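You operate a simulated robot arm through the tools that you are given. There is no shell and no other tool.

You are at the controls of a simulated two-armed robot. One attempt, no reset.

Task
Fit the insert that the pin card names in the grey base and latch the grey hood on.
Fine: inserts lie in the middle drawer; shut it again. Close both latches. Leave the black hood latched.

Only the result counts: the job must be done as asked and must still hold three seconds after the hand-in. Knocking over, shifting, dropping, spilling or breaking anything else fails it.

Robot
Two 7-joint arms with fingered hands on one trunk that stands fixed in place. Base frame: the origin is at the foot of the trunk, x ahead of it, y to its left, z up. Lengths are in mm, angles in rad, forces in N, time in s.
The left shoulder is at [50, 214, 869], the right one opposite. With the tool pointing down near the work surface each hand reaches from about 400 to 900 mm from the base axis, measured 20 degrees to its own side. Payload 3 kg a hand.
The TCP of each hand is the grasp point between the finger pads, 26 mm short of the fingertips. In the tool frame z runs along the fingers and y along their closing line. The gripper opens to 132 mm. The gripper's body begins 73 mm behind the TCP. The gripper is a hand of 3 fingers: y runs from the thumb to the fingers, the wrist lies at [0, 0, -229] in the tool frame.
Orientation is told as [roll, pitch, yaw] about the base's x, y, z axes, in that order, counted from this pose: with the fingers straight down and closing along the base's y, the tool's x points along the base's -x, its y along +y and its z along -z.

Tools
- The arms move only by the tool arm_command. It takes "left_series", "right_series" or both (then of equal length, played together; a hand with none holds still); each is a list that holds one entry, the list of rows, each a list of 6 numbers: the shift along the tool's x, y, z in cm, then the turn, a rotation vector about the tool's x, y, z in rad. In form: [[[dx, dy, dz, ax, ay, az], ...]]. A call has 1 to 20 rows; each row shifts and turns the commanded pose from where the row before left it, along the tool's axes as they then stand. Each row takes 0.2 s and may step no farther than 50 mm and 0.15 rad from the row before; otherwise, the whole call is refused. A pose out of reach is approached as far as the arm can. The call stops where the force on the tool passes 40 N (or 10 N more than at its start, if that is more) or the arm is blocked; 0.2 s more then pass. In this call time passes only in rows, and 0.2 s behind the last. It gives the time, the measured TCP pose, the force on the tool (base axes), the opening and the grip force at its end, in the units of the frame above (readings bear some noise), with the torque about the TCP (base axes, N m) and any sound that the robot's microphone picked up.
- Cameras (640 x 400 px; columns grow to the right, rows downward): "scene" is now at [19.9, -45.4, 1499.4]; the picture's right is [-0.53, -0.85, 0.00], its down [-0.56, 0.35, -0.75] and it looks along [0.64, -0.40, -0.66] (base axes); focal length 345 px, centre (320, 200). "left" rides on the left gripper at [-62, 3, -92] in its tool frame; the picture's right is [-0.05, -1.00, 0.00], its down [0.83, -0.04, -0.56] and it looks along [0.55, -0.03, 0.83] (tool axes); focal length 230 px, centre (320, 200). "right" rides on the right gripper at [61, 3, -92] in its tool frame; the picture's right is [-0.05, 1.00, 0.00], its down [-0.83, -0.04, -0.56] and it looks along [-0.55, -0.03, 0.83] (tool axes); focal length 230 px, centre (320, 200). There is no depth. A picture from a camera that has moved, and an enlarged one, comes with that camera's place and axes in the base frame and with its lens.
- camera(camera): a new picture of that camera. No time passes.
- finger_targets(finger1, finger2, thumb_bend, hand): sets how far each is bent, from 0 (flat) to 1 (curled in); at 0.3 the hand is open as for a grip, at 0.7 the pads meet at the TCP. One left out holds its place. A second passes; each finger stops where it meets its share of the squeeze, and holds until it gets a number again. It is the only way to open and close the hand. It gives what a move gives, with no picture; readings hold the bend of each and the force on the fingers (four entries, about 0 where the hand has none), thumb and palm.
- head_to(pan, tilt): turns the head with the scene camera to pan (to the left, within 1.501 rad either way) and tilt (down, from -0.506 to 1.204), counted from straight ahead of the robot. It gives what a move gives.
- close_up(camera, box): a new picture of the part [left, top, right, bottom] of that camera's present view, enlarged. No time passes.
- job_done(): hands the job in; it is judged then, once.

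Places have to be worked out from the pictures, the camera data and where the tool is seen. Open the grippers and draw the arms clear of the work before you hand the job in, unless the task says otherwise.

The tools are called after "Emit:" as a command line: name --argument value ..., lists and objects as JSON in quotes. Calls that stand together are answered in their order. arm_command: Moves the arms, as the interface text tells. Its arguments: {"type":"object","properties":{"left_series":{"type":"array","items":{"type":"array","items":{"type":"array","items":{"type":"number"}}}},"right_series":{"type":"array","items":{"type":"array","items":{"type":"array","items":{"type":"number"}}}}},"required":[]} The other tools are called the same way: finger_targets (finger1, finger2, thumb_bend, hand) moves the fingers one by one; head_to (pan, tilt) turns the head that bears the scene camera; camera (camera) takes a picture; close_up (camera, box) takes an enlarged picture of a part of a camera's view; job_done () hands the job in.

At the start:

```text
time: 0.0
left_position: [432.8, -54.1, 1173.4]
left_ee_rot: [0.0, 0.0, -0.53]
left_contact_force: [-0.3, 0.0, 0.9]
left_moment: [-0.03, -0.02, -0.01]
left_width: 132.0
left_finger_force: 0.1
left_shape: jaw
left_bend: [0.3, 0.3, 0.3]
left_finger forces: [0.1, 0.0, 0.0, 0.1, 0.1, 0.1]
right_position: [351.5, -400.1, 1231.8]
right_ee_rot: [0.0, 0.001, -0.531]
right_contact_force: [0.0, 0.2, 0.5]
right_moment: [0.02, 0.0, -0.01]
right_width: 131.9
right_finger_force: 0.1
right_shape: jaw
right_bend: [0.3, 0.3, 0.3]
right_finger forces: [0.1, 0.1, 0.0, 0.0, 0.1, 0.0]
head pan, tilt: [-0.557, 0.724]
```

scene: 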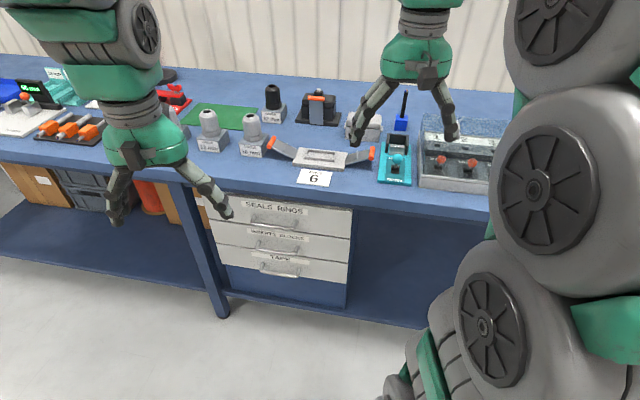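
right: 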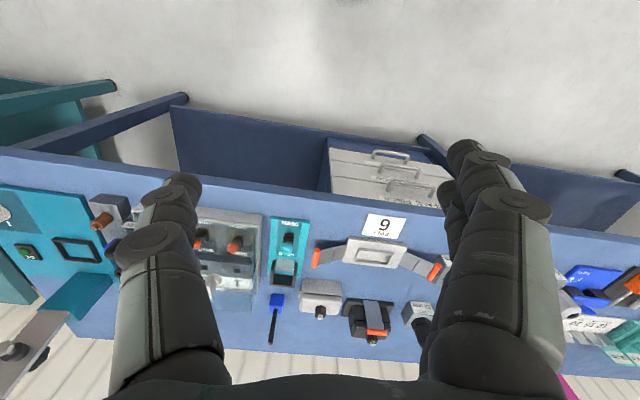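
left: 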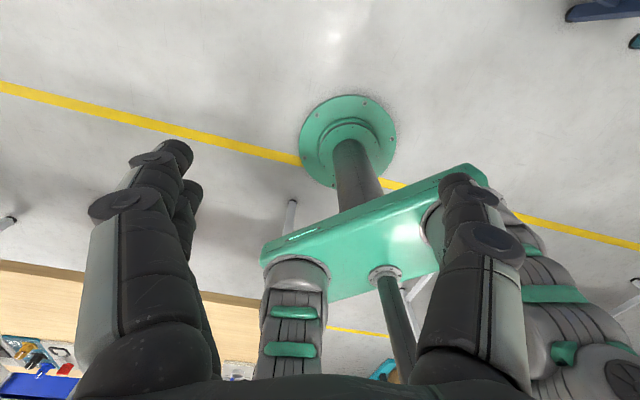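

I start by enlarging the work area in the scene picture to find the grey base, hood, card and drawers.

Emit:
close_up --camera "scene" --box '[180, 70, 420, 220]'

Emit:
close_up --camera "scene" --box '[200, 180, 360, 290]'

Emit:
close_up --camera "right" --box '[260, 200, 460, 350]'

```text
2.67 times, centred on (300, 145) of scene
camera zoom: at [19.9, -45.4, 1499.4], right [-0.53, -0.85, 0.0], down [-0.56, 0.35, -0.75], along [0.64, -0.4, -0.66], focal length 920 px, centre (373, 347)
```

zoom: 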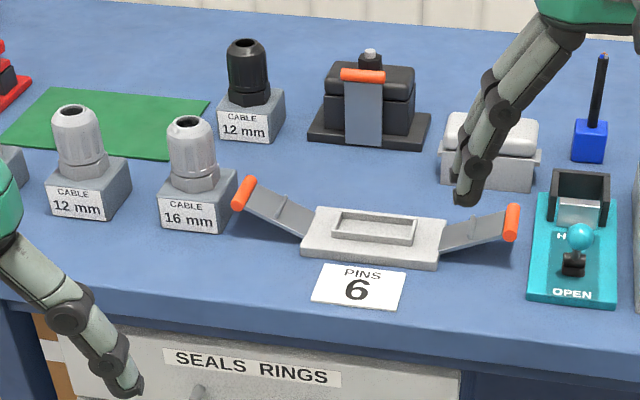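

```text
3.64 times, centred on (280, 235) of scene
camera zoom: at [19.9, -45.4, 1499.4], right [-0.53, -0.85, 0.0], down [-0.56, 0.35, -0.75], along [0.64, -0.4, -0.66], focal length 1255 px, centre (466, 73)
```

zoom: 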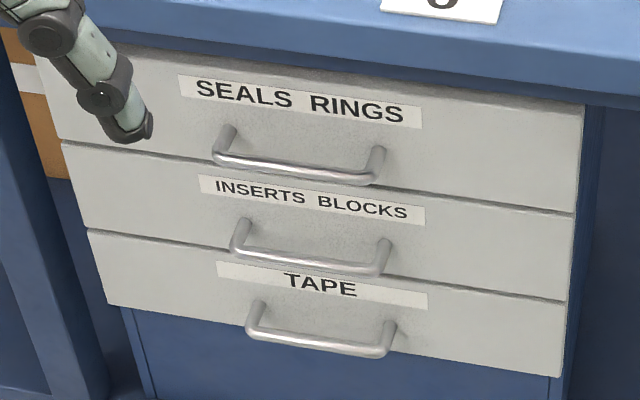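

```text
2.67 times, centred on (360, 275) of right
camera zoom: at [300.5, -367.0, 1324.2], right [0.55, 0.83, 0.0], down [0.69, -0.46, 0.56], along [0.46, -0.31, -0.83], focal length 614 px, centre (213, 0)
```

zoom: 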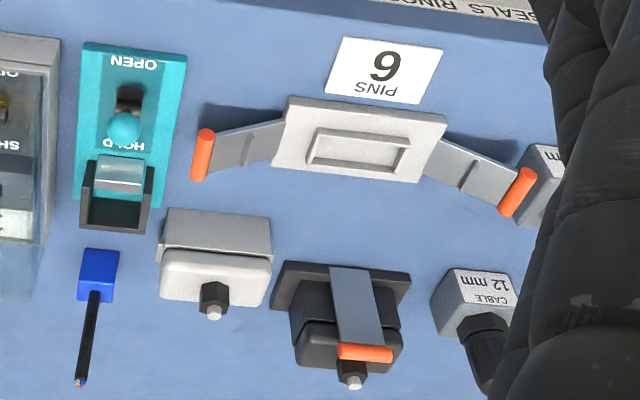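

The card reads PINS 6. Two-camera triangulation puts the card at about (667, -433) and the table top at z≈916. Next I look closer at the hood, the base, the latched example and the drawers.

Emit:
close_up --camera "scene" --box '[330, 80, 426, 140]'

Emit:
close_up --camera "scene" --box '[260, 120, 388, 200]'

Emit:
close_up --camera "scene" --box '[280, 80, 360, 130]'

Emit:
close_up --camera "right" --box '[300, 130, 476, 240]'

Emit:
close_up --camera "right" --box '[280, 260, 420, 350]'

Emit:
close_up --camera "scene" --box '[0, 60, 240, 210]'

```text
6.67 times, centred on (378, 110) of scene
camera zoom: at [19.9, -45.4, 1499.4], right [-0.53, -0.85, 0.0], down [-0.56, 0.35, -0.75], along [0.64, -0.4, -0.66], focal length 2301 px, centre (-67, 800)
```

zoom: 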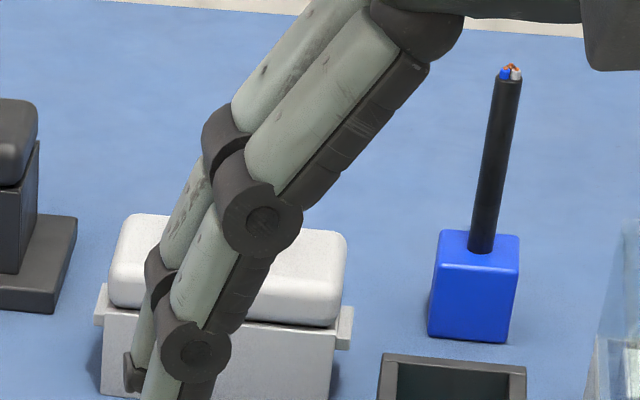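

```text
5.00 times, centred on (324, 160) of scene
camera zoom: at [19.9, -45.4, 1499.4], right [-0.53, -0.85, 0.0], down [-0.56, 0.35, -0.75], along [0.64, -0.4, -0.66], focal length 1726 px, centre (300, 400)
```

zoom: 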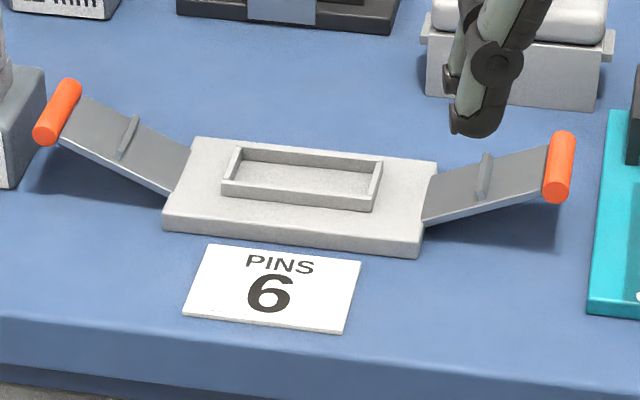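

```text
8.00 times, centred on (320, 105) of scene
camera zoom: at [19.9, -45.4, 1499.4], right [-0.53, -0.85, 0.0], down [-0.56, 0.35, -0.75], along [0.64, -0.4, -0.66], focal length 2761 px, centre (320, 960)
```

zoom: 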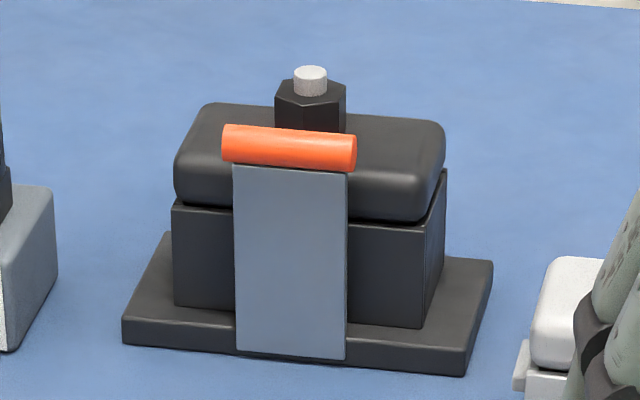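

```text
3.64 times, centred on (388, 185) of right
camera zoom: at [300.5, -367.0, 1324.2], right [0.55, 0.83, 0.0], down [0.69, -0.46, 0.56], along [0.46, -0.31, -0.83], focal length 837 px, centre (73, 254)
```

zoom: 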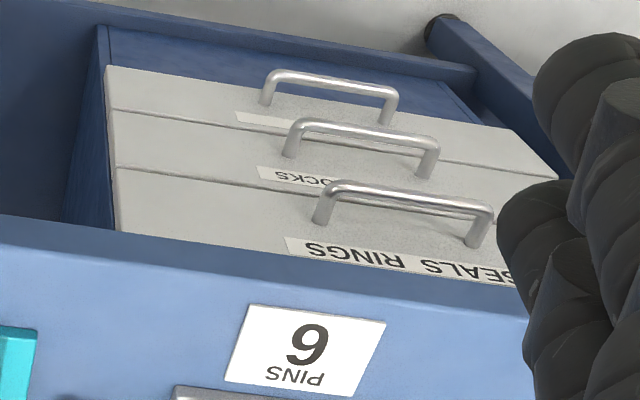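

```text
4.44 times, centred on (350, 305) of right
camera zoom: at [300.5, -367.0, 1324.2], right [0.55, 0.83, 0.0], down [0.69, -0.46, 0.56], along [0.46, -0.31, -0.83], focal length 1022 px, centre (187, -267)
```

zoom: 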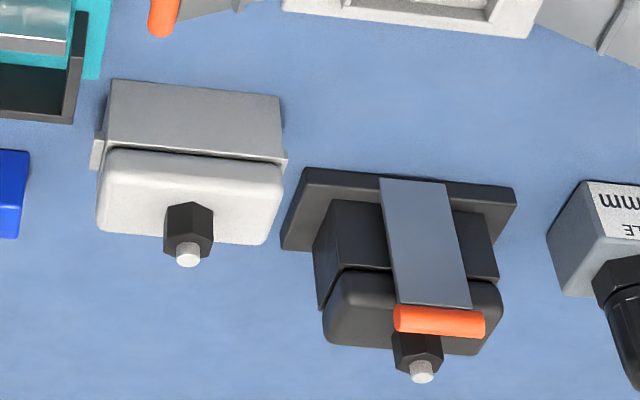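

```text
2.67 times, centred on (120, 135) of scene
camera zoom: at [19.9, -45.4, 1499.4], right [-0.53, -0.85, 0.0], down [-0.56, 0.35, -0.75], along [0.64, -0.4, -0.66], focal length 920 px, centre (853, 373)
```

zoom: 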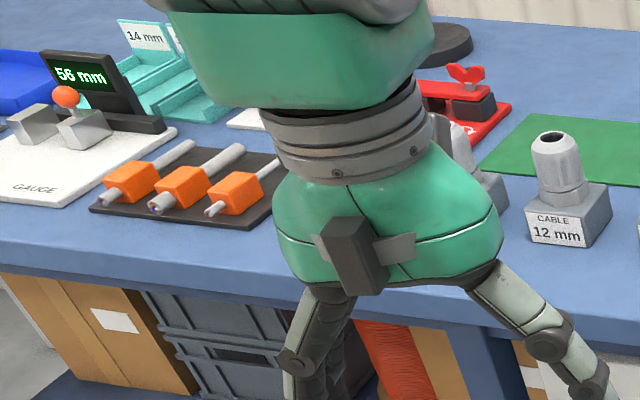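

The handle of the middle drawer triangulates to about (738, -324, 603), with its bar running along (-0.68, -0.74), so the table is yawed about -0.74. I'll use the left arm for the drawer: narrow its fingers, then lower and yaw it well in front of the table.

Emit:
finger_targets --hand "left" --finger1 0.5 --finger2 0.5 --thumb_bend 0.5

Emit:
arm_command --left_series '[[[0, 0, 4.5, 0, 0, 0.0266], [0, 0, 4.5, 0, 0, 0.0266], [0, 0, 4.5, 0, 0, 0.0266], [0, 0, 4.5, 0, 0, 0.0266], [0, 0, 4.5, 0, 0, 0.0266], [0, 0, 4.5, 0, 0, 0.0266], [0, 0, 4.5, 0, 0, 0.0266], [0, 0, 4.5, 0, 0, 0.0266]]]'

Emit:
camera --camera "scene"

```text
time: 1.0
left_position: [432.6, -55.3, 1173.4]
left_ee_rot: [0.0, 0.0, -0.529]
left_contact_force: [-0.2, -0.6, -0.1]
left_moment: [0.03, 0.0, -0.02]
left_width: 68.5
left_finger_force: 0.0
left_shape: fingers
left_bend: [0.5, 0.5, 0.5]
left_finger forces: [0.0, 0.0, 0.1, 0.0, 0.0, 0.1]
right_position: [351.5, -400.3, 1230.8]
right_ee_rot: [-0.001, 0.0, -0.529]
right_contact_force: [0.5, -0.5, 0.0]
right_moment: [-0.01, 0.03, -0.01]
right_width: 132.0
right_finger_force: 0.1
right_shape: jaw
right_bend: [0.3, 0.3, 0.3]
right_finger forces: [0.0, 0.0, 0.1, 0.0, 0.1, 0.0]
head pan, tilt: [-0.557, 0.724]
```

```text
time: 2.8
left_position: [433.2, -58.7, 814.5]
left_ee_rot: [0.001, 0.002, -0.744]
left_contact_force: [-0.5, 0.7, 0.6]
left_moment: [0.0, 0.01, 0.0]
left_width: 68.7
left_finger_force: 0.0
left_shape: fingers
left_bend: [0.5, 0.5, 0.5]
left_finger forces: [0.0, 0.1, 0.1, 0.0, 0.1, 0.0]
right_position: [351.8, -400.0, 1233.0]
right_ee_rot: [-0.001, 0.001, -0.53]
right_contact_force: [0.6, -0.7, -0.5]
right_moment: [0.0, 0.0, 0.0]
right_width: 131.8
right_finger_force: 0.1
right_shape: jaw
right_bend: [0.3, 0.3, 0.3]
right_finger forces: [0.0, 0.1, 0.0, 0.0, 0.0, 0.0]
head pan, tilt: [-0.557, 0.724]
```

```text
taken
```

scene: 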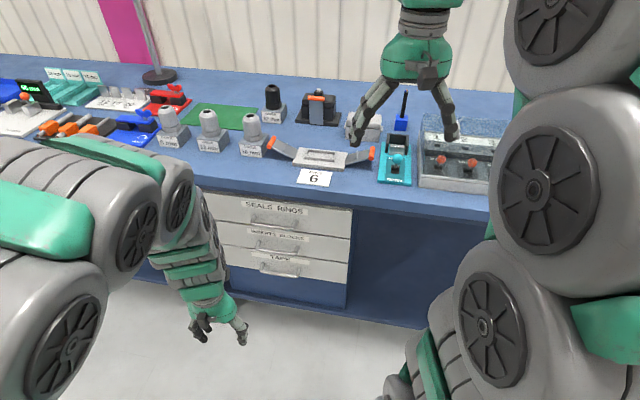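

The left hand is now at (433, -59, 815), clear in front of the table. Next I swing the fingers forward to horizontal, keeping the wrist in place.

Emit:
arm_command --left_series '[[[-3.26, 0, -0.23, 0, -0.1428, 0], [-3.26, 0, -0.23, 0, -0.1428, 0], [-3.26, 0, -0.23, 0, -0.1428, 0], [-3.26, 0, -0.23, 0, -0.1428, 0], [-3.26, 0, -0.23, 0, -0.1428, 0], [-3.26, 0, -0.23, 0, -0.1428, 0], [-3.26, 0, -0.23, 0, -0.1428, 0], [-3.26, 0, -0.23, 0, -0.1428, 0], [-3.26, 0, -0.23, 0, -0.1428, 0], [-3.26, 0, -0.23, 0, -0.1428, 0], [-3.26, 0, -0.23, 0, -0.1428, 0]]]'

Emit:
camera --camera "scene"

```text
time: 5.2
left_position: [599.5, -205.0, 1046.2]
left_ee_rot: [-3.071, -1.568, 2.327]
left_contact_force: [0.2, 0.5, 0.0]
left_moment: [0.0, -0.03, 0.05]
left_width: 68.2
left_finger_force: 0.0
left_shape: fingers
left_bend: [0.5, 0.5, 0.5]
left_finger forces: [0.0, 0.0, 0.0, 0.0, 0.1, 0.0]
right_position: [350.7, -400.2, 1231.7]
right_ee_rot: [0.001, -0.001, -0.53]
right_contact_force: [0.0, 0.1, 1.1]
right_moment: [-0.03, -0.03, -0.01]
right_width: 131.8
right_finger_force: 0.0
right_shape: jaw
right_bend: [0.3, 0.3, 0.3]
right_finger forces: [0.0, 0.0, 0.1, 0.0, 0.0, 0.1]
head pan, tilt: [-0.557, 0.724]
```

```text
taken
```

scene: 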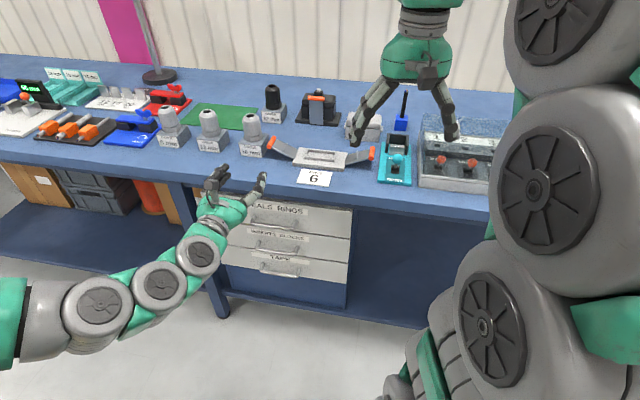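

The fingers now point forward at (600, -205, 1046). Now I roll the hand a quarter turn about its own axis so it closes vertically around the handle bar.

Emit:
arm_command --left_series '[[[0, 0, 0, 0, 0, -0.1428], [0, 0, 0, 0, 0, -0.1428], [0, 0, 0, 0, 0, -0.1428], [0, 0, 0, 0, 0, -0.1428], [0, 0, 0, 0, 0, -0.1428], [0, 0, 0, 0, 0, -0.1428], [0, 0, 0, 0, 0, -0.1428], [0, 0, 0, 0, 0, -0.1428], [0, 0, 0, 0, 0, -0.1428], [0, 0, 0, 0, 0, -0.1428], [0, 0, 0, 0, 0, -0.1428]]]'

Emit:
camera --camera "scene"

Emit:
camera --camera "left"

```text
time: 7.6
left_position: [602.3, -209.4, 1043.5]
left_ee_rot: [-1.571, 0.003, 0.827]
left_contact_force: [0.5, 1.4, 0.2]
left_moment: [-0.04, -0.01, 0.02]
left_width: 68.2
left_finger_force: 0.0
left_shape: fingers
left_bend: [0.5, 0.5, 0.5]
left_finger forces: [0.1, 0.1, 0.0, 0.1, 0.1, 0.1]
right_position: [350.5, -399.6, 1230.5]
right_ee_rot: [0.0, -0.001, -0.53]
right_contact_force: [-0.3, 0.2, -0.1]
right_moment: [0.03, 0.01, 0.01]
right_width: 131.7
right_finger_force: 0.0
right_shape: jaw
right_bend: [0.3, 0.3, 0.3]
right_finger forces: [0.0, 0.0, 0.0, 0.1, 0.1, 0.1]
head pan, tilt: [-0.557, 0.724]
```

```text
taken
```

scene: 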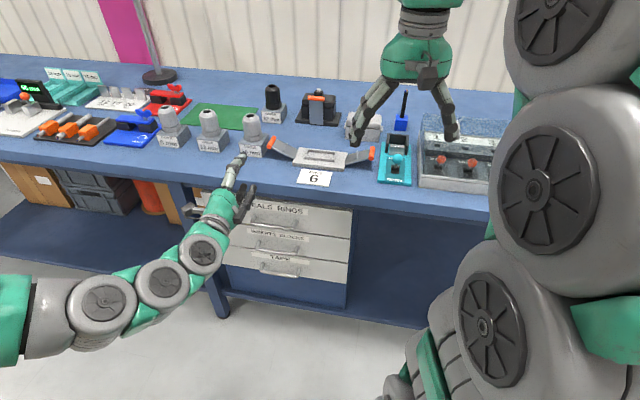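

```text
taken
camera left: at [575.7, -101.9, 1040.7], right [0.04, 0.04, 1.0], down [-0.97, -0.24, 0.05], along [0.24, -0.97, 0.03], focal length 230 px, centre (320, 200)
```

left: 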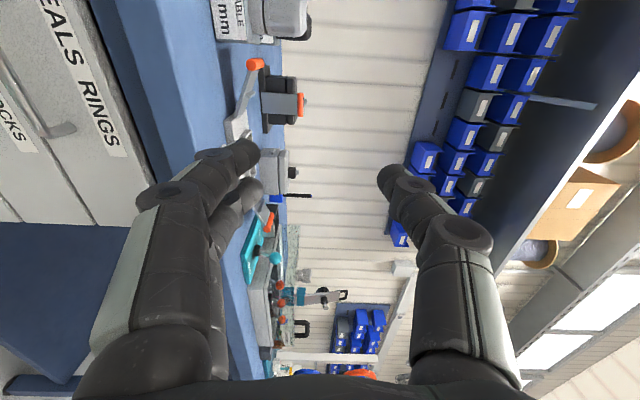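

The tool now points at the drawers with the thumb up and y down. I lower it 400 mm in front of the drawer stack, keeping clear of the bench edge.

Emit:
arm_command --left_series '[[[0, 4.0, 0, 0, 0, 0], [0, 4.0, 0, 0, 0, 0], [0, 4.0, 0, 0, 0, 0], [0, 4.0, 0, 0, 0, 0], [0, 4.0, 0, 0, 0, 0], [0, 4.0, 0, 0, 0, 0], [0, 4.0, 0, 0, 0, 0], [0, 4.0, 0, 0, 0, 0], [0, 4.0, 0, 0, 0, 0], [0, 4.0, 0, 0, 0, 0]]]'

Emit:
camera --camera "scene"

Emit:
camera --camera "left"

Emit:
close_up --camera "scene" --box '[190, 170, 366, 280]'

```text
time: 9.8
left_position: [602.5, -208.9, 642.9]
left_ee_rot: [-1.572, 0.001, 0.828]
left_contact_force: [0.4, 1.3, 0.4]
left_moment: [0.0, 0.03, 0.02]
left_width: 68.3
left_finger_force: 0.1
left_shape: fingers
left_bend: [0.5, 0.5, 0.5]
left_finger forces: [0.1, 0.0, 0.0, 0.0, 0.0, 0.1]
right_position: [350.6, -400.9, 1232.9]
right_ee_rot: [0.003, 0.0, -0.531]
right_contact_force: [0.3, 0.3, -0.7]
right_moment: [0.01, 0.02, 0.02]
right_width: 131.8
right_finger_force: 0.1
right_shape: jaw
right_bend: [0.3, 0.3, 0.3]
right_finger forces: [0.1, 0.0, 0.1, 0.0, 0.0, 0.1]
head pan, tilt: [-0.557, 0.724]
```

```text
taken
```

scene: 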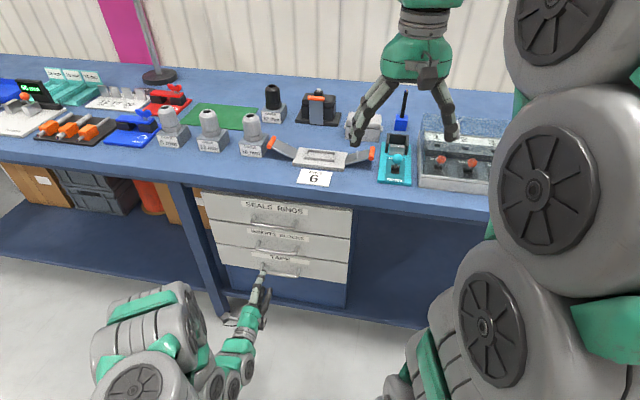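

```text
taken
camera left: at [576.2, -101.2, 639.9], right [0.03, 0.04, 1.0], down [-0.97, -0.24, 0.04], along [0.24, -0.97, 0.03], focal length 230 px, centre (320, 200)
```

left: 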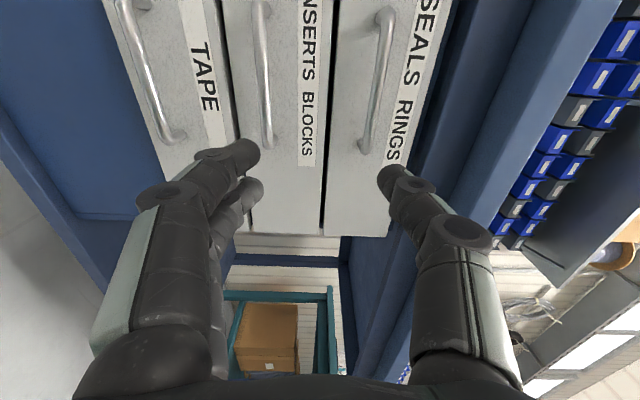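

```text
3.64 times, centred on (278, 225) of scene
camera zoom: at [19.9, -45.4, 1499.4], right [-0.53, -0.85, 0.0], down [-0.56, 0.35, -0.75], along [0.64, -0.4, -0.66], focal length 1255 px, centre (473, 109)
```

zoom: 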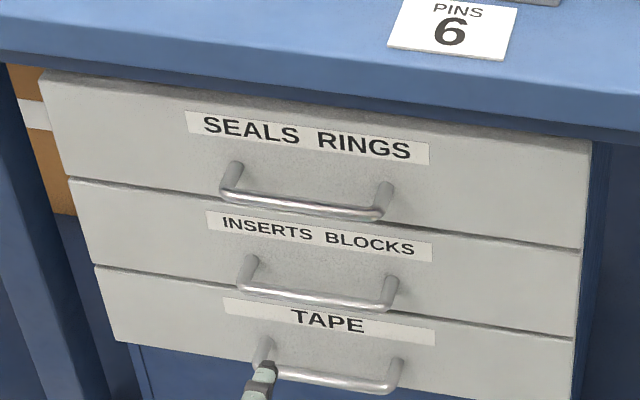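

I enlarge the left camera's view of the middle handle to pin down its place before closing in.

Emit:
close_up --camera "left" --box '[200, 0, 440, 150]'

Emit:
close_up --camera "scene" --box '[240, 220, 320, 270]'

Emit:
close_up --camera "right" --box '[340, 130, 452, 200]'

```text
2.67 times, centred on (320, 75) of left
camera zoom: at [576.2, -101.2, 639.9], right [0.03, 0.04, 1.0], down [-0.97, -0.24, 0.04], along [0.24, -0.97, 0.03], focal length 614 px, centre (320, 533)
```

zoom: 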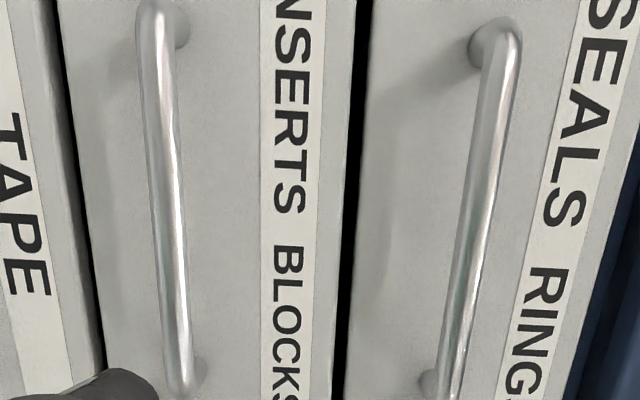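

```text
8.00 times, centred on (280, 245) of scene
camera zoom: at [19.9, -45.4, 1499.4], right [-0.53, -0.85, 0.0], down [-0.56, 0.35, -0.75], along [0.64, -0.4, -0.66], focal length 2761 px, centre (640, -160)
```

zoom: 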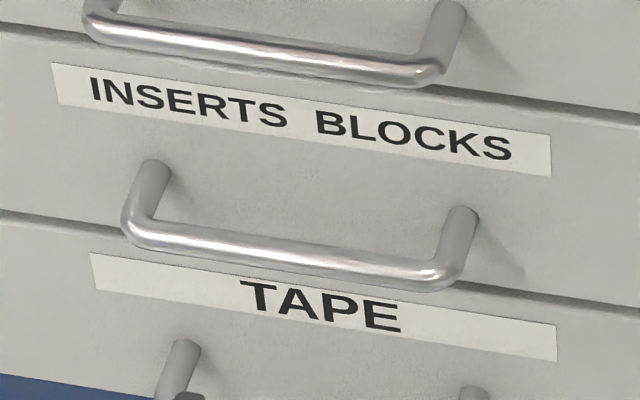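

```text
5.71 times, centred on (396, 165) of right
camera zoom: at [300.5, -367.0, 1324.2], right [0.55, 0.83, 0.0], down [0.69, -0.46, 0.56], along [0.46, -0.31, -0.83], focal length 1315 px, centre (-114, 400)
```

zoom: 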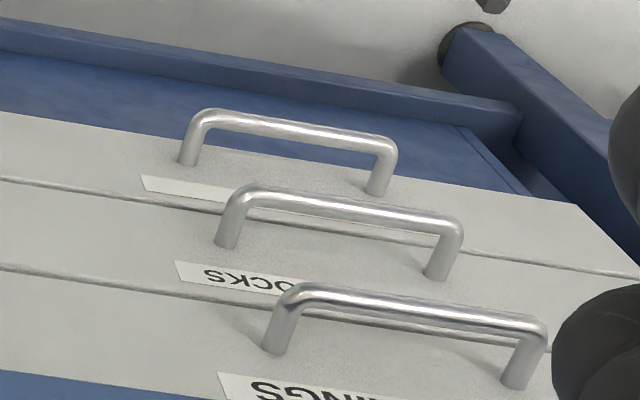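

The views agree within about a centimetre: bar centre near (747, -319, 586), standing off about 46 mm from the face. I lower to that height, shift 17 mm left and advance partway, then look again.

Emit:
arm_command --left_series '[[[-0.85, 2.85, 0, 0, 0, 0], [-0.85, 2.85, 0, 0, 0, 0], [0, 0, 4, 0, 0, 0], [0, 0, 4, 0, 0, 0]]]'

Emit:
camera --camera "left"

Emit:
close_up --camera "scene" --box '[200, 210, 360, 310]'

```text
time: 11.0
left_position: [673.3, -204.3, 562.3]
left_ee_rot: [-1.544, -0.037, 0.88]
left_contact_force: [0.1, 0.0, -0.4]
left_moment: [0.01, 0.03, 0.02]
left_width: 67.5
left_finger_force: 0.0
left_shape: fingers
left_bend: [0.5, 0.5, 0.5]
left_finger forces: [0.0, 0.0, 0.0, 0.0, 0.1, 0.0]
left hand out of reach, approached as far as the arm can: row 2, 3
right_position: [352.3, -400.9, 1231.6]
right_ee_rot: [0.0, 0.001, -0.531]
right_contact_force: [0.0, -0.1, 0.5]
right_moment: [-0.01, -0.01, -0.02]
right_width: 132.1
right_finger_force: 0.1
right_shape: jaw
right_bend: [0.3, 0.3, 0.3]
right_finger forces: [0.0, 0.0, 0.0, 0.0, 0.0, 0.0]
head pan, tilt: [-0.557, 0.724]
stopped in row 4 (left hand): the arm was blocked; the commanded pose is now the measured one
```

```text
taken
camera left: at [641.1, -98.2, 564.3], right [0.03, -0.01, 1.0], down [-0.96, -0.29, 0.03], along [0.29, -0.96, -0.02], focal length 230 px, centre (320, 200)
```

left: 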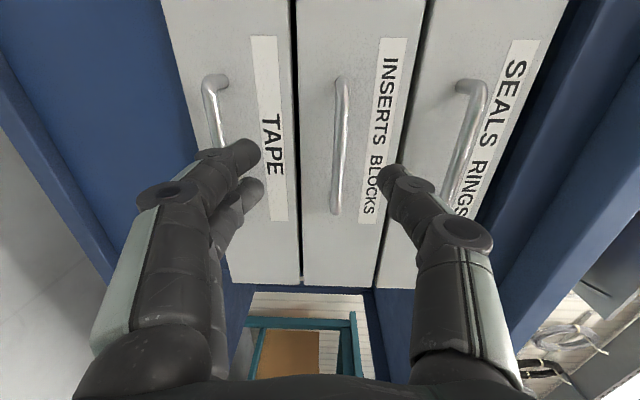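

```text
4.00 times, centred on (280, 260) of scene
camera zoom: at [19.9, -45.4, 1499.4], right [-0.53, -0.85, 0.0], down [-0.56, 0.35, -0.75], along [0.64, -0.4, -0.66], focal length 1380 px, centre (480, -40)
```

zoom: 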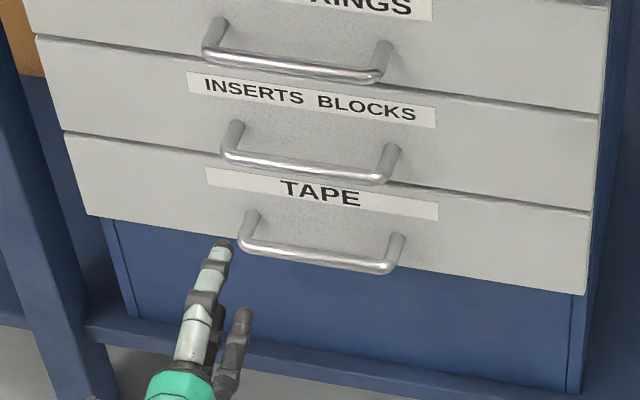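

The arm was blocked partway and ended up slightly off, at (673, -204, 562) with no contact force. I check the whole scene to see how the left arm stands.

Emit:
camera --camera "scene"

Emit:
head_to --pan 0.2 --tilt 1.1

Emit:
camera --camera "scene"

```text
taken
```

scene: 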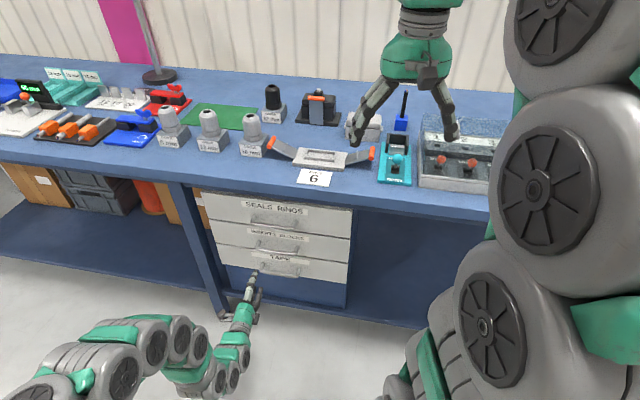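

```text
time: 12.1
left_position: [672.5, -204.1, 562.1]
left_ee_rot: [-1.54, -0.035, 0.882]
left_contact_force: [0.3, -0.5, -0.2]
left_moment: [-0.02, -0.02, 0.01]
left_width: 68.0
left_finger_force: 0.1
left_shape: fingers
left_bend: [0.5, 0.5, 0.5]
left_finger forces: [0.0, 0.0, 0.1, 0.0, 0.1, 0.0]
right_position: [351.7, -401.0, 1231.1]
right_ee_rot: [0.001, -0.001, -0.531]
right_contact_force: [0.0, -0.6, -0.7]
right_moment: [-0.01, -0.02, 0.02]
right_width: 132.1
right_finger_force: 0.0
right_shape: jaw
right_bend: [0.3, 0.3, 0.3]
right_finger forces: [0.0, 0.0, 0.0, 0.0, 0.1, 0.0]
head pan, tilt: [0.201, 1.1]
```

```text
taken
```

scene: 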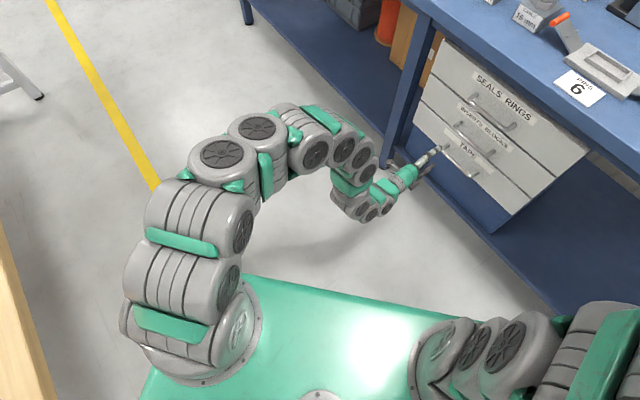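

The left arm stands elbow-out, probably near a joint limit. I go up a little and then ease toward a pre-grasp point in front of the handle in small rows, watching for reach warnings.

Emit:
arm_command --left_series '[[[0, -2.4, 0, 0, 0.02, 0], [1.3, 0, 0, 0, 0.03, 0], [1.3, 0, 1.0, 0, 0, 0], [1.1, 0, 1.0, 0, 0, 0]]]'

Emit:
camera --camera "left"

```text
time: 13.1
left_position: [662.3, -246.6, 584.8]
left_ee_rot: [-1.539, -0.036, 0.831]
left_contact_force: [1.0, 0.3, -0.7]
left_moment: [-0.01, 0.0, 0.02]
left_width: 68.2
left_finger_force: 0.0
left_shape: fingers
left_bend: [0.5, 0.5, 0.5]
left_finger forces: [0.1, 0.0, 0.0, 0.0, 0.1, 0.0]
right_position: [351.6, -399.7, 1232.0]
right_ee_rot: [0.0, -0.001, -0.53]
right_contact_force: [-0.3, -0.3, -0.2]
right_moment: [0.02, 0.0, 0.01]
right_width: 132.1
right_finger_force: 0.0
right_shape: jaw
right_bend: [0.3, 0.3, 0.3]
right_finger forces: [0.0, 0.0, 0.0, 0.0, 0.0, 0.0]
head pan, tilt: [0.201, 1.1]
```

```text
taken
camera left: at [635.2, -139.5, 587.1], right [0.03, -0.01, 1.0], down [-0.97, -0.24, 0.03], along [0.24, -0.97, -0.02], focal length 230 px, centre (320, 200)
```

left: 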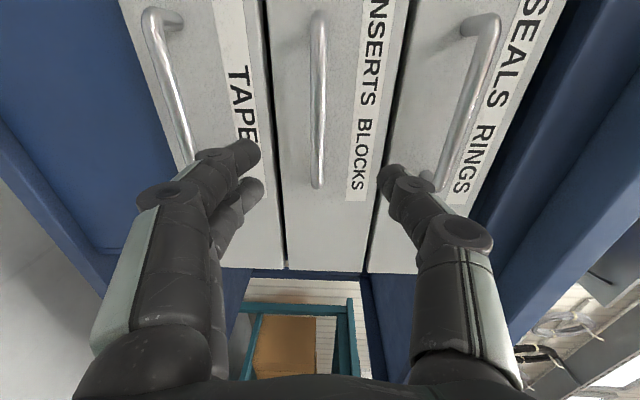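

The arm follows again, and the bar sits centred between thumb and fingers in the left view. I level the tool and advance 85 mm toward the bar, then check.

Emit:
arm_command --left_series '[[[0, 0, 0, 0.032, 0, -0.036], [0, 0.2, 2.1, 0, 0, 0], [0, 0.2, 2.1, 0, 0, 0], [0, 0, 2.1, 0, 0, 0], [0, 0, 2.1, 0, 0, 0]]]'

Emit:
camera --camera "left"

Emit:
camera --camera "scene"

```text
time: 14.3
left_position: [727.2, -303.4, 582.3]
left_ee_rot: [-1.573, -0.001, 0.834]
left_contact_force: [0.7, -0.6, -0.7]
left_moment: [-0.02, 0.01, 0.02]
left_width: 68.0
left_finger_force: 0.1
left_shape: fingers
left_bend: [0.5, 0.5, 0.5]
left_finger forces: [0.0, 0.0, 0.0, 0.1, 0.0, 0.0]
right_position: [352.1, -400.5, 1230.9]
right_ee_rot: [0.001, 0.0, -0.531]
right_contact_force: [-0.2, 0.1, 0.1]
right_moment: [0.01, 0.0, 0.02]
right_width: 132.0
right_finger_force: 0.1
right_shape: jaw
right_bend: [0.3, 0.3, 0.3]
right_finger forces: [0.1, 0.1, 0.1, 0.1, 0.0, 0.0]
head pan, tilt: [0.201, 1.1]
```

```text
taken
camera left: at [699.0, -194.7, 579.7], right [0.03, 0.04, 1.0], down [-0.97, -0.24, 0.04], along [0.24, -0.97, 0.03], focal length 230 px, centre (320, 200)
```

left: 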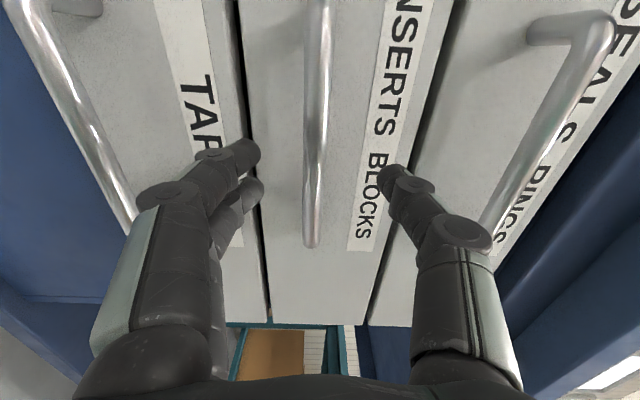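

```text
taken
```

scene: 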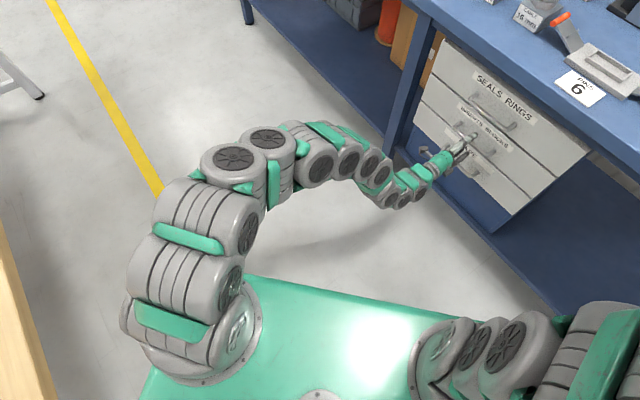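

The bar lies about 30 mm ahead of the grasp point and about 3 mm low. I advance 28 mm and then close the fingers on it.

Emit:
arm_command --left_series '[[[0, 0.3, 1.4, 0, 0, 0], [0, 0, 1.4, 0, 0, 0]]]'

Emit:
camera --camera "left"

```text
time: 14.9
left_position: [742.7, -319.8, 582.2]
left_ee_rot: [-1.567, -0.001, 0.835]
left_contact_force: [-0.5, 0.9, -0.2]
left_moment: [0.02, -0.01, 0.01]
left_width: 68.0
left_finger_force: 0.1
left_shape: fingers
left_bend: [0.5, 0.5, 0.5]
left_finger forces: [0.1, 0.0, 0.1, 0.0, 0.1, 0.0]
left hand out of reach, approached as far as the arm can: row 2
right_position: [351.4, -400.9, 1232.0]
right_ee_rot: [0.0, -0.001, -0.531]
right_contact_force: [-0.7, 0.6, 0.0]
right_moment: [0.03, 0.01, -0.02]
right_width: 131.9
right_finger_force: 0.0
right_shape: jaw
right_bend: [0.3, 0.3, 0.3]
right_finger forces: [0.0, 0.0, 0.0, 0.0, 0.1, 0.0]
head pan, tilt: [0.201, 1.1]
```

```text
taken
camera left: at [714.4, -212.6, 580.0], right [0.04, 0.03, 1.0], down [-0.97, -0.24, 0.04], along [0.24, -0.97, 0.02], focal length 230 px, centre (320, 200)
```

left: 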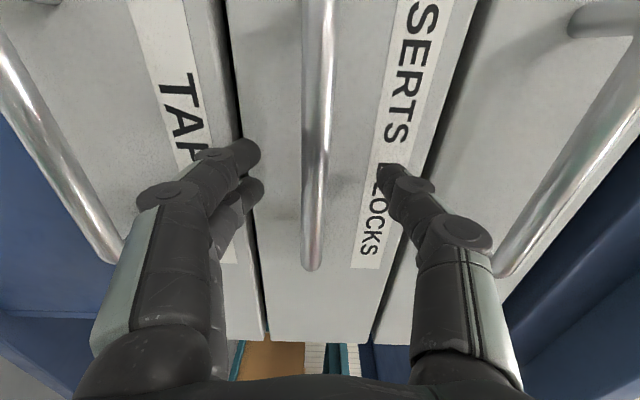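

The arm is at its reach limit here, but the bar lies only about 10 mm beyond the grasp point, still well within the finger pads. I close the fingers.

Emit:
finger_targets --hand "left" --finger1 0.8 --finger2 0.8 --thumb_bend 0.8

Emit:
camera --camera "left"

```text
time: 15.9
left_position: [742.5, -319.4, 582.8]
left_ee_rot: [-1.57, -0.002, 0.833]
left_contact_force: [0.5, 0.2, -0.8]
left_moment: [-0.06, 0.0, -0.01]
left_width: 0.0
left_finger_force: 0.1
left_shape: fingers
left_bend: [0.77, 0.77, 0.77]
left_finger forces: [0.0, 0.0, 0.0, 0.0, 0.0, 0.0]
right_position: [352.5, -400.6, 1230.4]
right_ee_rot: [0.002, 0.0, -0.53]
right_contact_force: [-0.2, -0.4, 0.2]
right_moment: [-0.01, -0.01, 0.0]
right_width: 131.8
right_finger_force: 0.1
right_shape: jaw
right_bend: [0.3, 0.3, 0.3]
right_finger forces: [0.0, 0.0, 0.0, 0.0, 0.0, 0.1]
head pan, tilt: [0.201, 1.1]
```

```text
taken
camera left: at [714.5, -212.7, 580.6], right [0.04, 0.04, 1.0], down [-0.97, -0.24, 0.04], along [0.24, -0.97, 0.03], focal length 230 px, centre (320, 200)
```

left: 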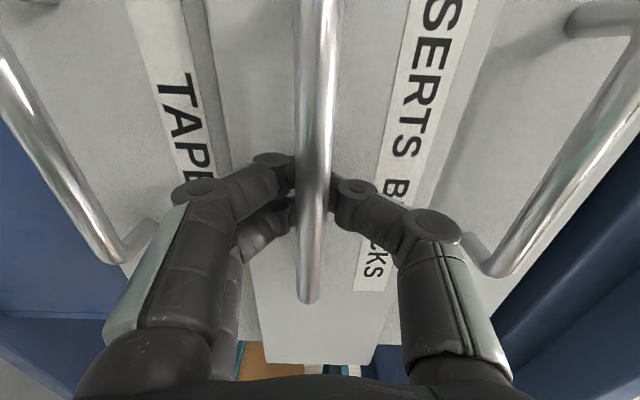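

The drawer has crept out about 20 mm and the bar now lies inside the closed fingers, so I have a hook grip. I pull back gently and check that the drawer follows.

Emit:
arm_command --left_series '[[[0, 0, -1.5, 0, 0, 0], [0, 0, -1.5, 0, 0, 0], [0, 0, -1.5, 0, 0, 0]]]'

Emit:
camera --camera "left"

Emit:
camera --camera "scene"

```text
time: 16.7
left_position: [709.8, -291.1, 580.6]
left_ee_rot: [-1.568, -0.001, 0.831]
left_contact_force: [0.4, -0.3, -0.3]
left_moment: [0.01, -0.02, 0.01]
left_width: 0.0
left_finger_force: 0.0
left_shape: fingers
left_bend: [0.77, 0.77, 0.77]
left_finger forces: [0.1, 0.0, 0.1, 0.1, 0.1, 0.0]
right_position: [352.3, -401.2, 1231.4]
right_ee_rot: [0.001, 0.0, -0.529]
right_contact_force: [0.6, 0.1, -0.1]
right_moment: [-0.02, -0.02, 0.01]
right_width: 132.3
right_finger_force: 0.1
right_shape: jaw
right_bend: [0.3, 0.3, 0.3]
right_finger forces: [0.0, 0.0, 0.0, 0.1, 0.0, 0.0]
head pan, tilt: [0.201, 1.1]
```

```text
taken
camera left: at [682.3, -183.5, 577.7], right [0.04, 0.04, 1.0], down [-0.97, -0.24, 0.04], along [0.24, -0.97, 0.03], focal length 230 px, centre (320, 200)
```

left: 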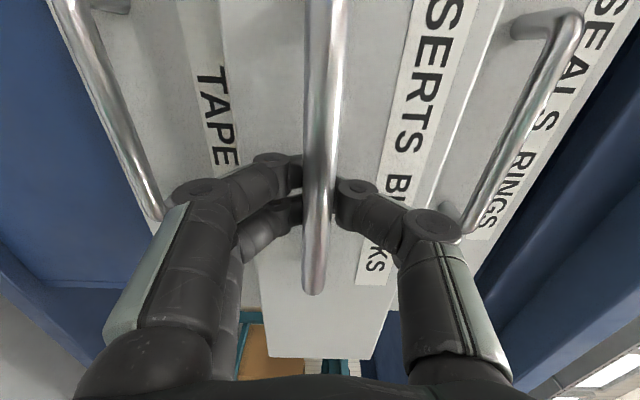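

```text
taken
```

scene: 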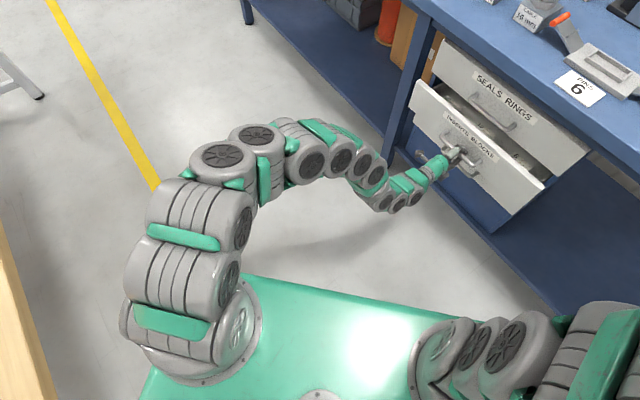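

The drawer follows and contents are becoming visible. I keep pulling, 120 mm more.

Emit:
arm_command --left_series '[[[0, 0, -2, 0, 0, 0], [0, 0, -2, 0, 0, 0], [0, 0, -2, 0, 0, 0], [0, 0, -2, 0, 0, 0], [0, 0, -2, 0, 0, 0], [0, 0, -2, 0, 0, 0]]]'

Emit:
camera --camera "scene"

Emit:
camera --camera "left"

```text
time: 18.1
left_position: [620.3, -208.3, 578.5]
left_ee_rot: [-1.569, 0.001, 0.832]
left_contact_force: [-0.4, -0.4, 0.4]
left_moment: [0.0, 0.03, 0.04]
left_width: 0.0
left_finger_force: 0.1
left_shape: fingers
left_bend: [0.77, 0.77, 0.76]
left_finger forces: [0.1, 0.1, 0.0, 0.1, 0.0, 0.1]
right_position: [352.8, -400.8, 1231.8]
right_ee_rot: [0.001, 0.0, -0.531]
right_contact_force: [0.2, 0.5, 0.5]
right_moment: [-0.04, -0.04, 0.02]
right_width: 131.8
right_finger_force: 0.0
right_shape: jaw
right_bend: [0.3, 0.3, 0.3]
right_finger forces: [0.1, 0.0, 0.0, 0.0, 0.0, 0.1]
head pan, tilt: [0.201, 1.1]
```

```text
taken
```

scene: 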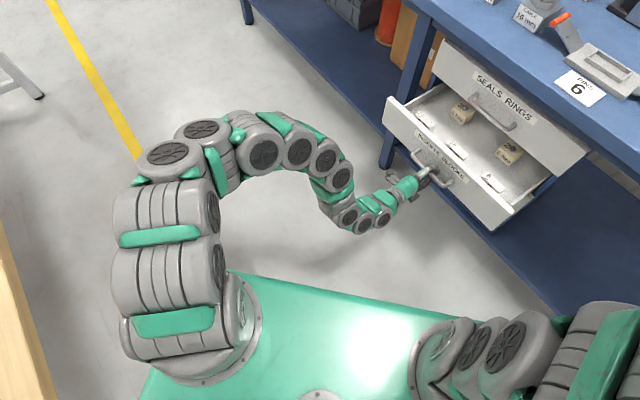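

```text
taken
camera left: at [594.6, -101.8, 575.6], right [0.04, 0.04, 1.0], down [-0.97, -0.24, 0.04], along [0.24, -0.97, 0.03], focal length 230 px, centre (320, 200)
```

left: 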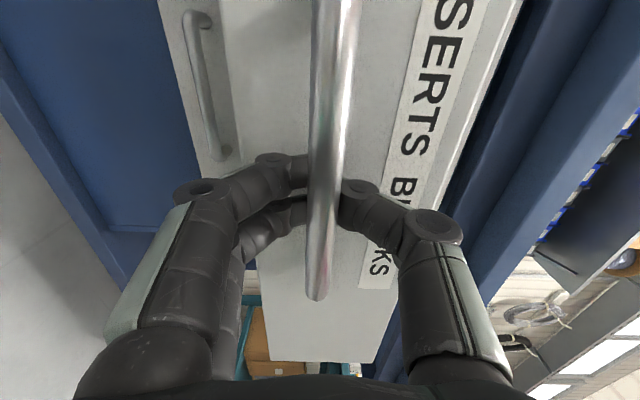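

Contents are visible now. I enlarge the drawer interior to read the inserts before pulling farther.

Emit:
close_up --camera "scene" --box '[380, 60, 572, 180]'

Emit:
camera --camera "right"

```text
3.33 times, centred on (476, 120) of scene
camera zoom: at [10.4, 11.5, 1471.5], right [0.2, -0.98, 0.0], down [-0.87, -0.18, -0.45], along [0.44, 0.09, -0.89], focal length 1150 px, centre (-200, 467)
```

zoom: 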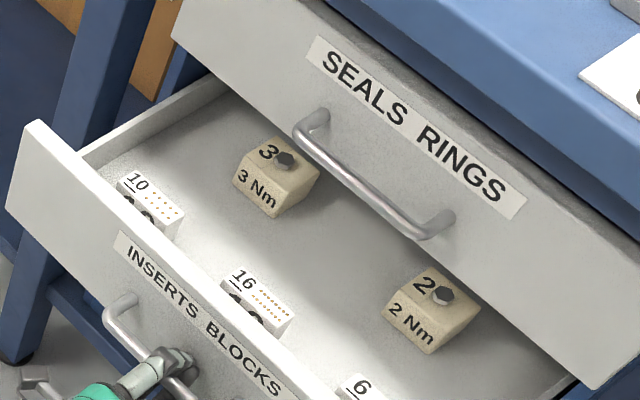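

```text
taken
camera right: at [300.5, -366.9, 1324.2], right [0.55, 0.83, 0.0], down [0.69, -0.46, 0.56], along [0.46, -0.31, -0.83], focal length 230 px, centre (320, 200)
```

right: 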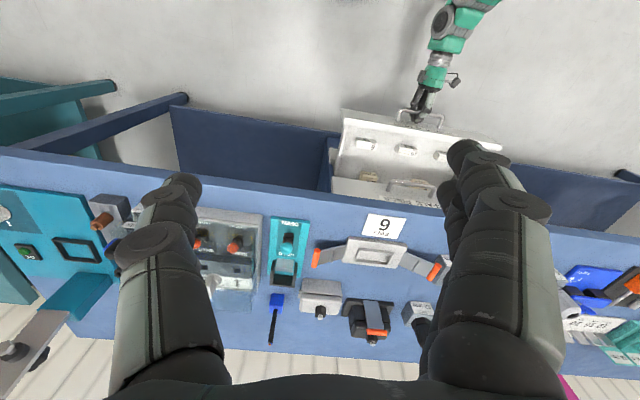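

The drawer holds 10-, 16- and 6-pin inserts near its front, the 6 at the right end, plus torque blocks. I pull the drawer another 45 mm for hand clearance from the bench edge.

Emit:
arm_command --left_series '[[[0, 0, -1.5, 0, 0, 0], [0, 0, -1.5, 0, 0, 0], [0, 0, -1.5, 0, 0, 0]]]'

Emit:
head_to --pan -0.45 --tilt 0.95

Emit:
camera --camera "scene"

Emit:
close_up --camera "right" --box '[330, 90, 490, 190]'

```text
time: 18.9
left_position: [586.7, -178.3, 579.6]
left_ee_rot: [-1.571, -0.001, 0.831]
left_contact_force: [0.3, -0.1, -0.1]
left_moment: [-0.01, 0.0, 0.02]
left_width: 0.0
left_finger_force: 0.1
left_shape: fingers
left_bend: [0.77, 0.77, 0.76]
left_finger forces: [0.0, 0.1, 0.1, 0.0, 0.0, 0.0]
right_position: [351.1, -400.4, 1232.9]
right_ee_rot: [0.001, 0.002, -0.53]
right_contact_force: [0.0, -0.5, 0.7]
right_moment: [0.01, -0.02, 0.0]
right_width: 131.8
right_finger_force: 0.2
right_shape: jaw
right_bend: [0.3, 0.3, 0.3]
right_finger forces: [0.1, 0.0, 0.1, 0.0, 0.1, 0.0]
head pan, tilt: [0.201, 1.1]
```

```text
time: 19.9
left_position: [587.6, -178.3, 580.2]
left_ee_rot: [-1.57, 0.0, 0.832]
left_contact_force: [0.7, -0.7, 0.5]
left_moment: [0.0, -0.02, 0.0]
left_width: 0.3
left_finger_force: 0.0
left_shape: fingers
left_bend: [0.77, 0.77, 0.76]
left_finger forces: [0.0, 0.0, 0.0, 0.1, 0.0, 0.0]
right_position: [352.4, -400.2, 1232.9]
right_ee_rot: [-0.001, -0.001, -0.53]
right_contact_force: [0.3, 0.5, -0.6]
right_moment: [-0.01, 0.03, 0.0]
right_width: 131.9
right_finger_force: 0.0
right_shape: jaw
right_bend: [0.3, 0.3, 0.3]
right_finger forces: [0.0, 0.0, 0.1, 0.1, 0.1, 0.1]
head pan, tilt: [-0.45, 0.949]
```

```text
taken
```

scene: 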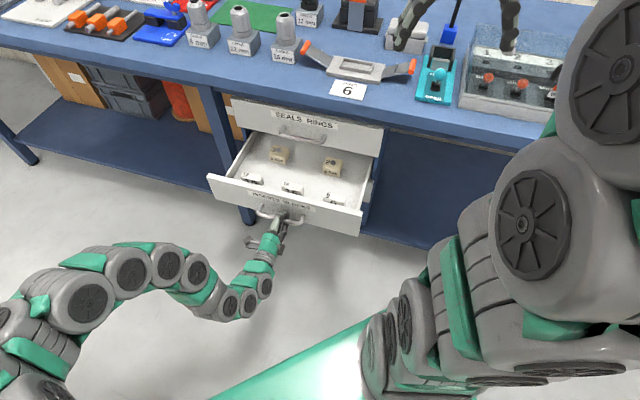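

```text
4.00 times, centred on (410, 140) of right
camera zoom: at [300.5, -366.9, 1324.2], right [0.55, 0.83, 0.0], down [0.69, -0.46, 0.56], along [0.46, -0.31, -0.83], focal length 920 px, centre (-40, 440)
```

zoom: 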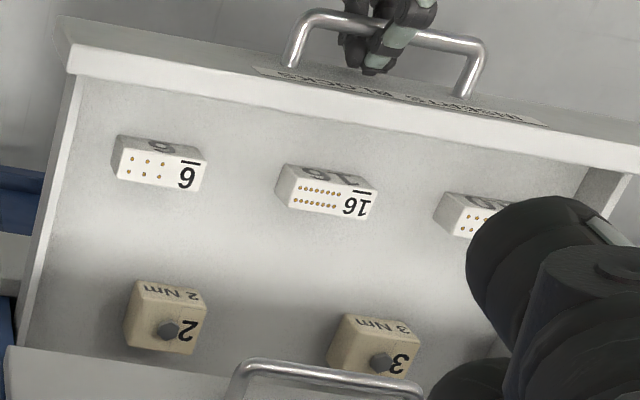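

The 6-pin insert (two rows of three contacts, underlined 6) is the right-hand one. I zoom in from both cameras to measure its place and yaw.

Emit:
close_up --camera "scene" --box '[300, 180, 364, 220]'

Emit:
close_up --camera "right" --box '[350, 115, 398, 145]'

Emit:
close_up --camera "scene" --box '[208, 120, 384, 230]'

```text
10.00 times, centred on (332, 200) of scene
camera zoom: at [14.1, -32.7, 1481.7], right [-0.43, -0.9, 0.0], down [-0.73, 0.35, -0.58], along [0.52, -0.25, -0.81], focal length 3451 px, centre (200, 200)
```

zoom: 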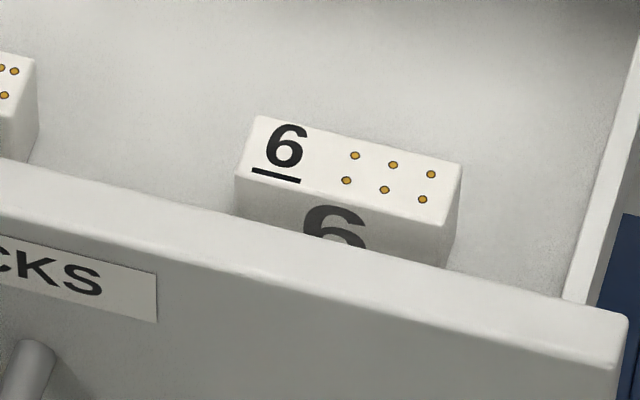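

```text
13.33 times, centred on (374, 130) of right
camera zoom: at [300.5, -366.9, 1324.2], right [0.55, 0.83, 0.0], down [0.69, -0.46, 0.56], along [0.46, -0.31, -0.83], focal length 3068 px, centre (-400, 1133)
```

zoom: 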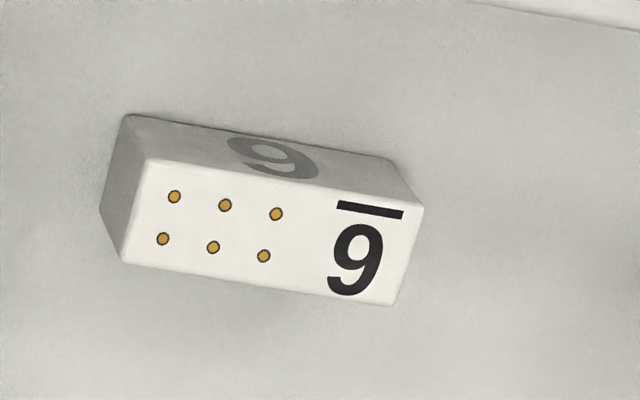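

```text
3.64 times, centred on (296, 175) of scene
camera zoom: at [14.1, -32.7, 1481.7], right [-0.43, -0.9, 0.0], down [-0.73, 0.35, -0.58], along [0.52, -0.25, -0.81], focal length 1255 px, centre (407, 291)
```

zoom: 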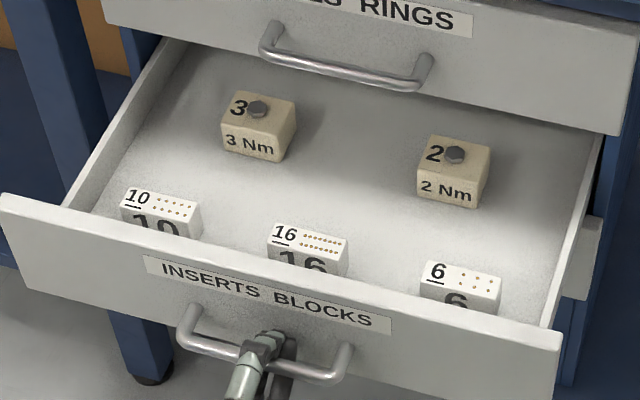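

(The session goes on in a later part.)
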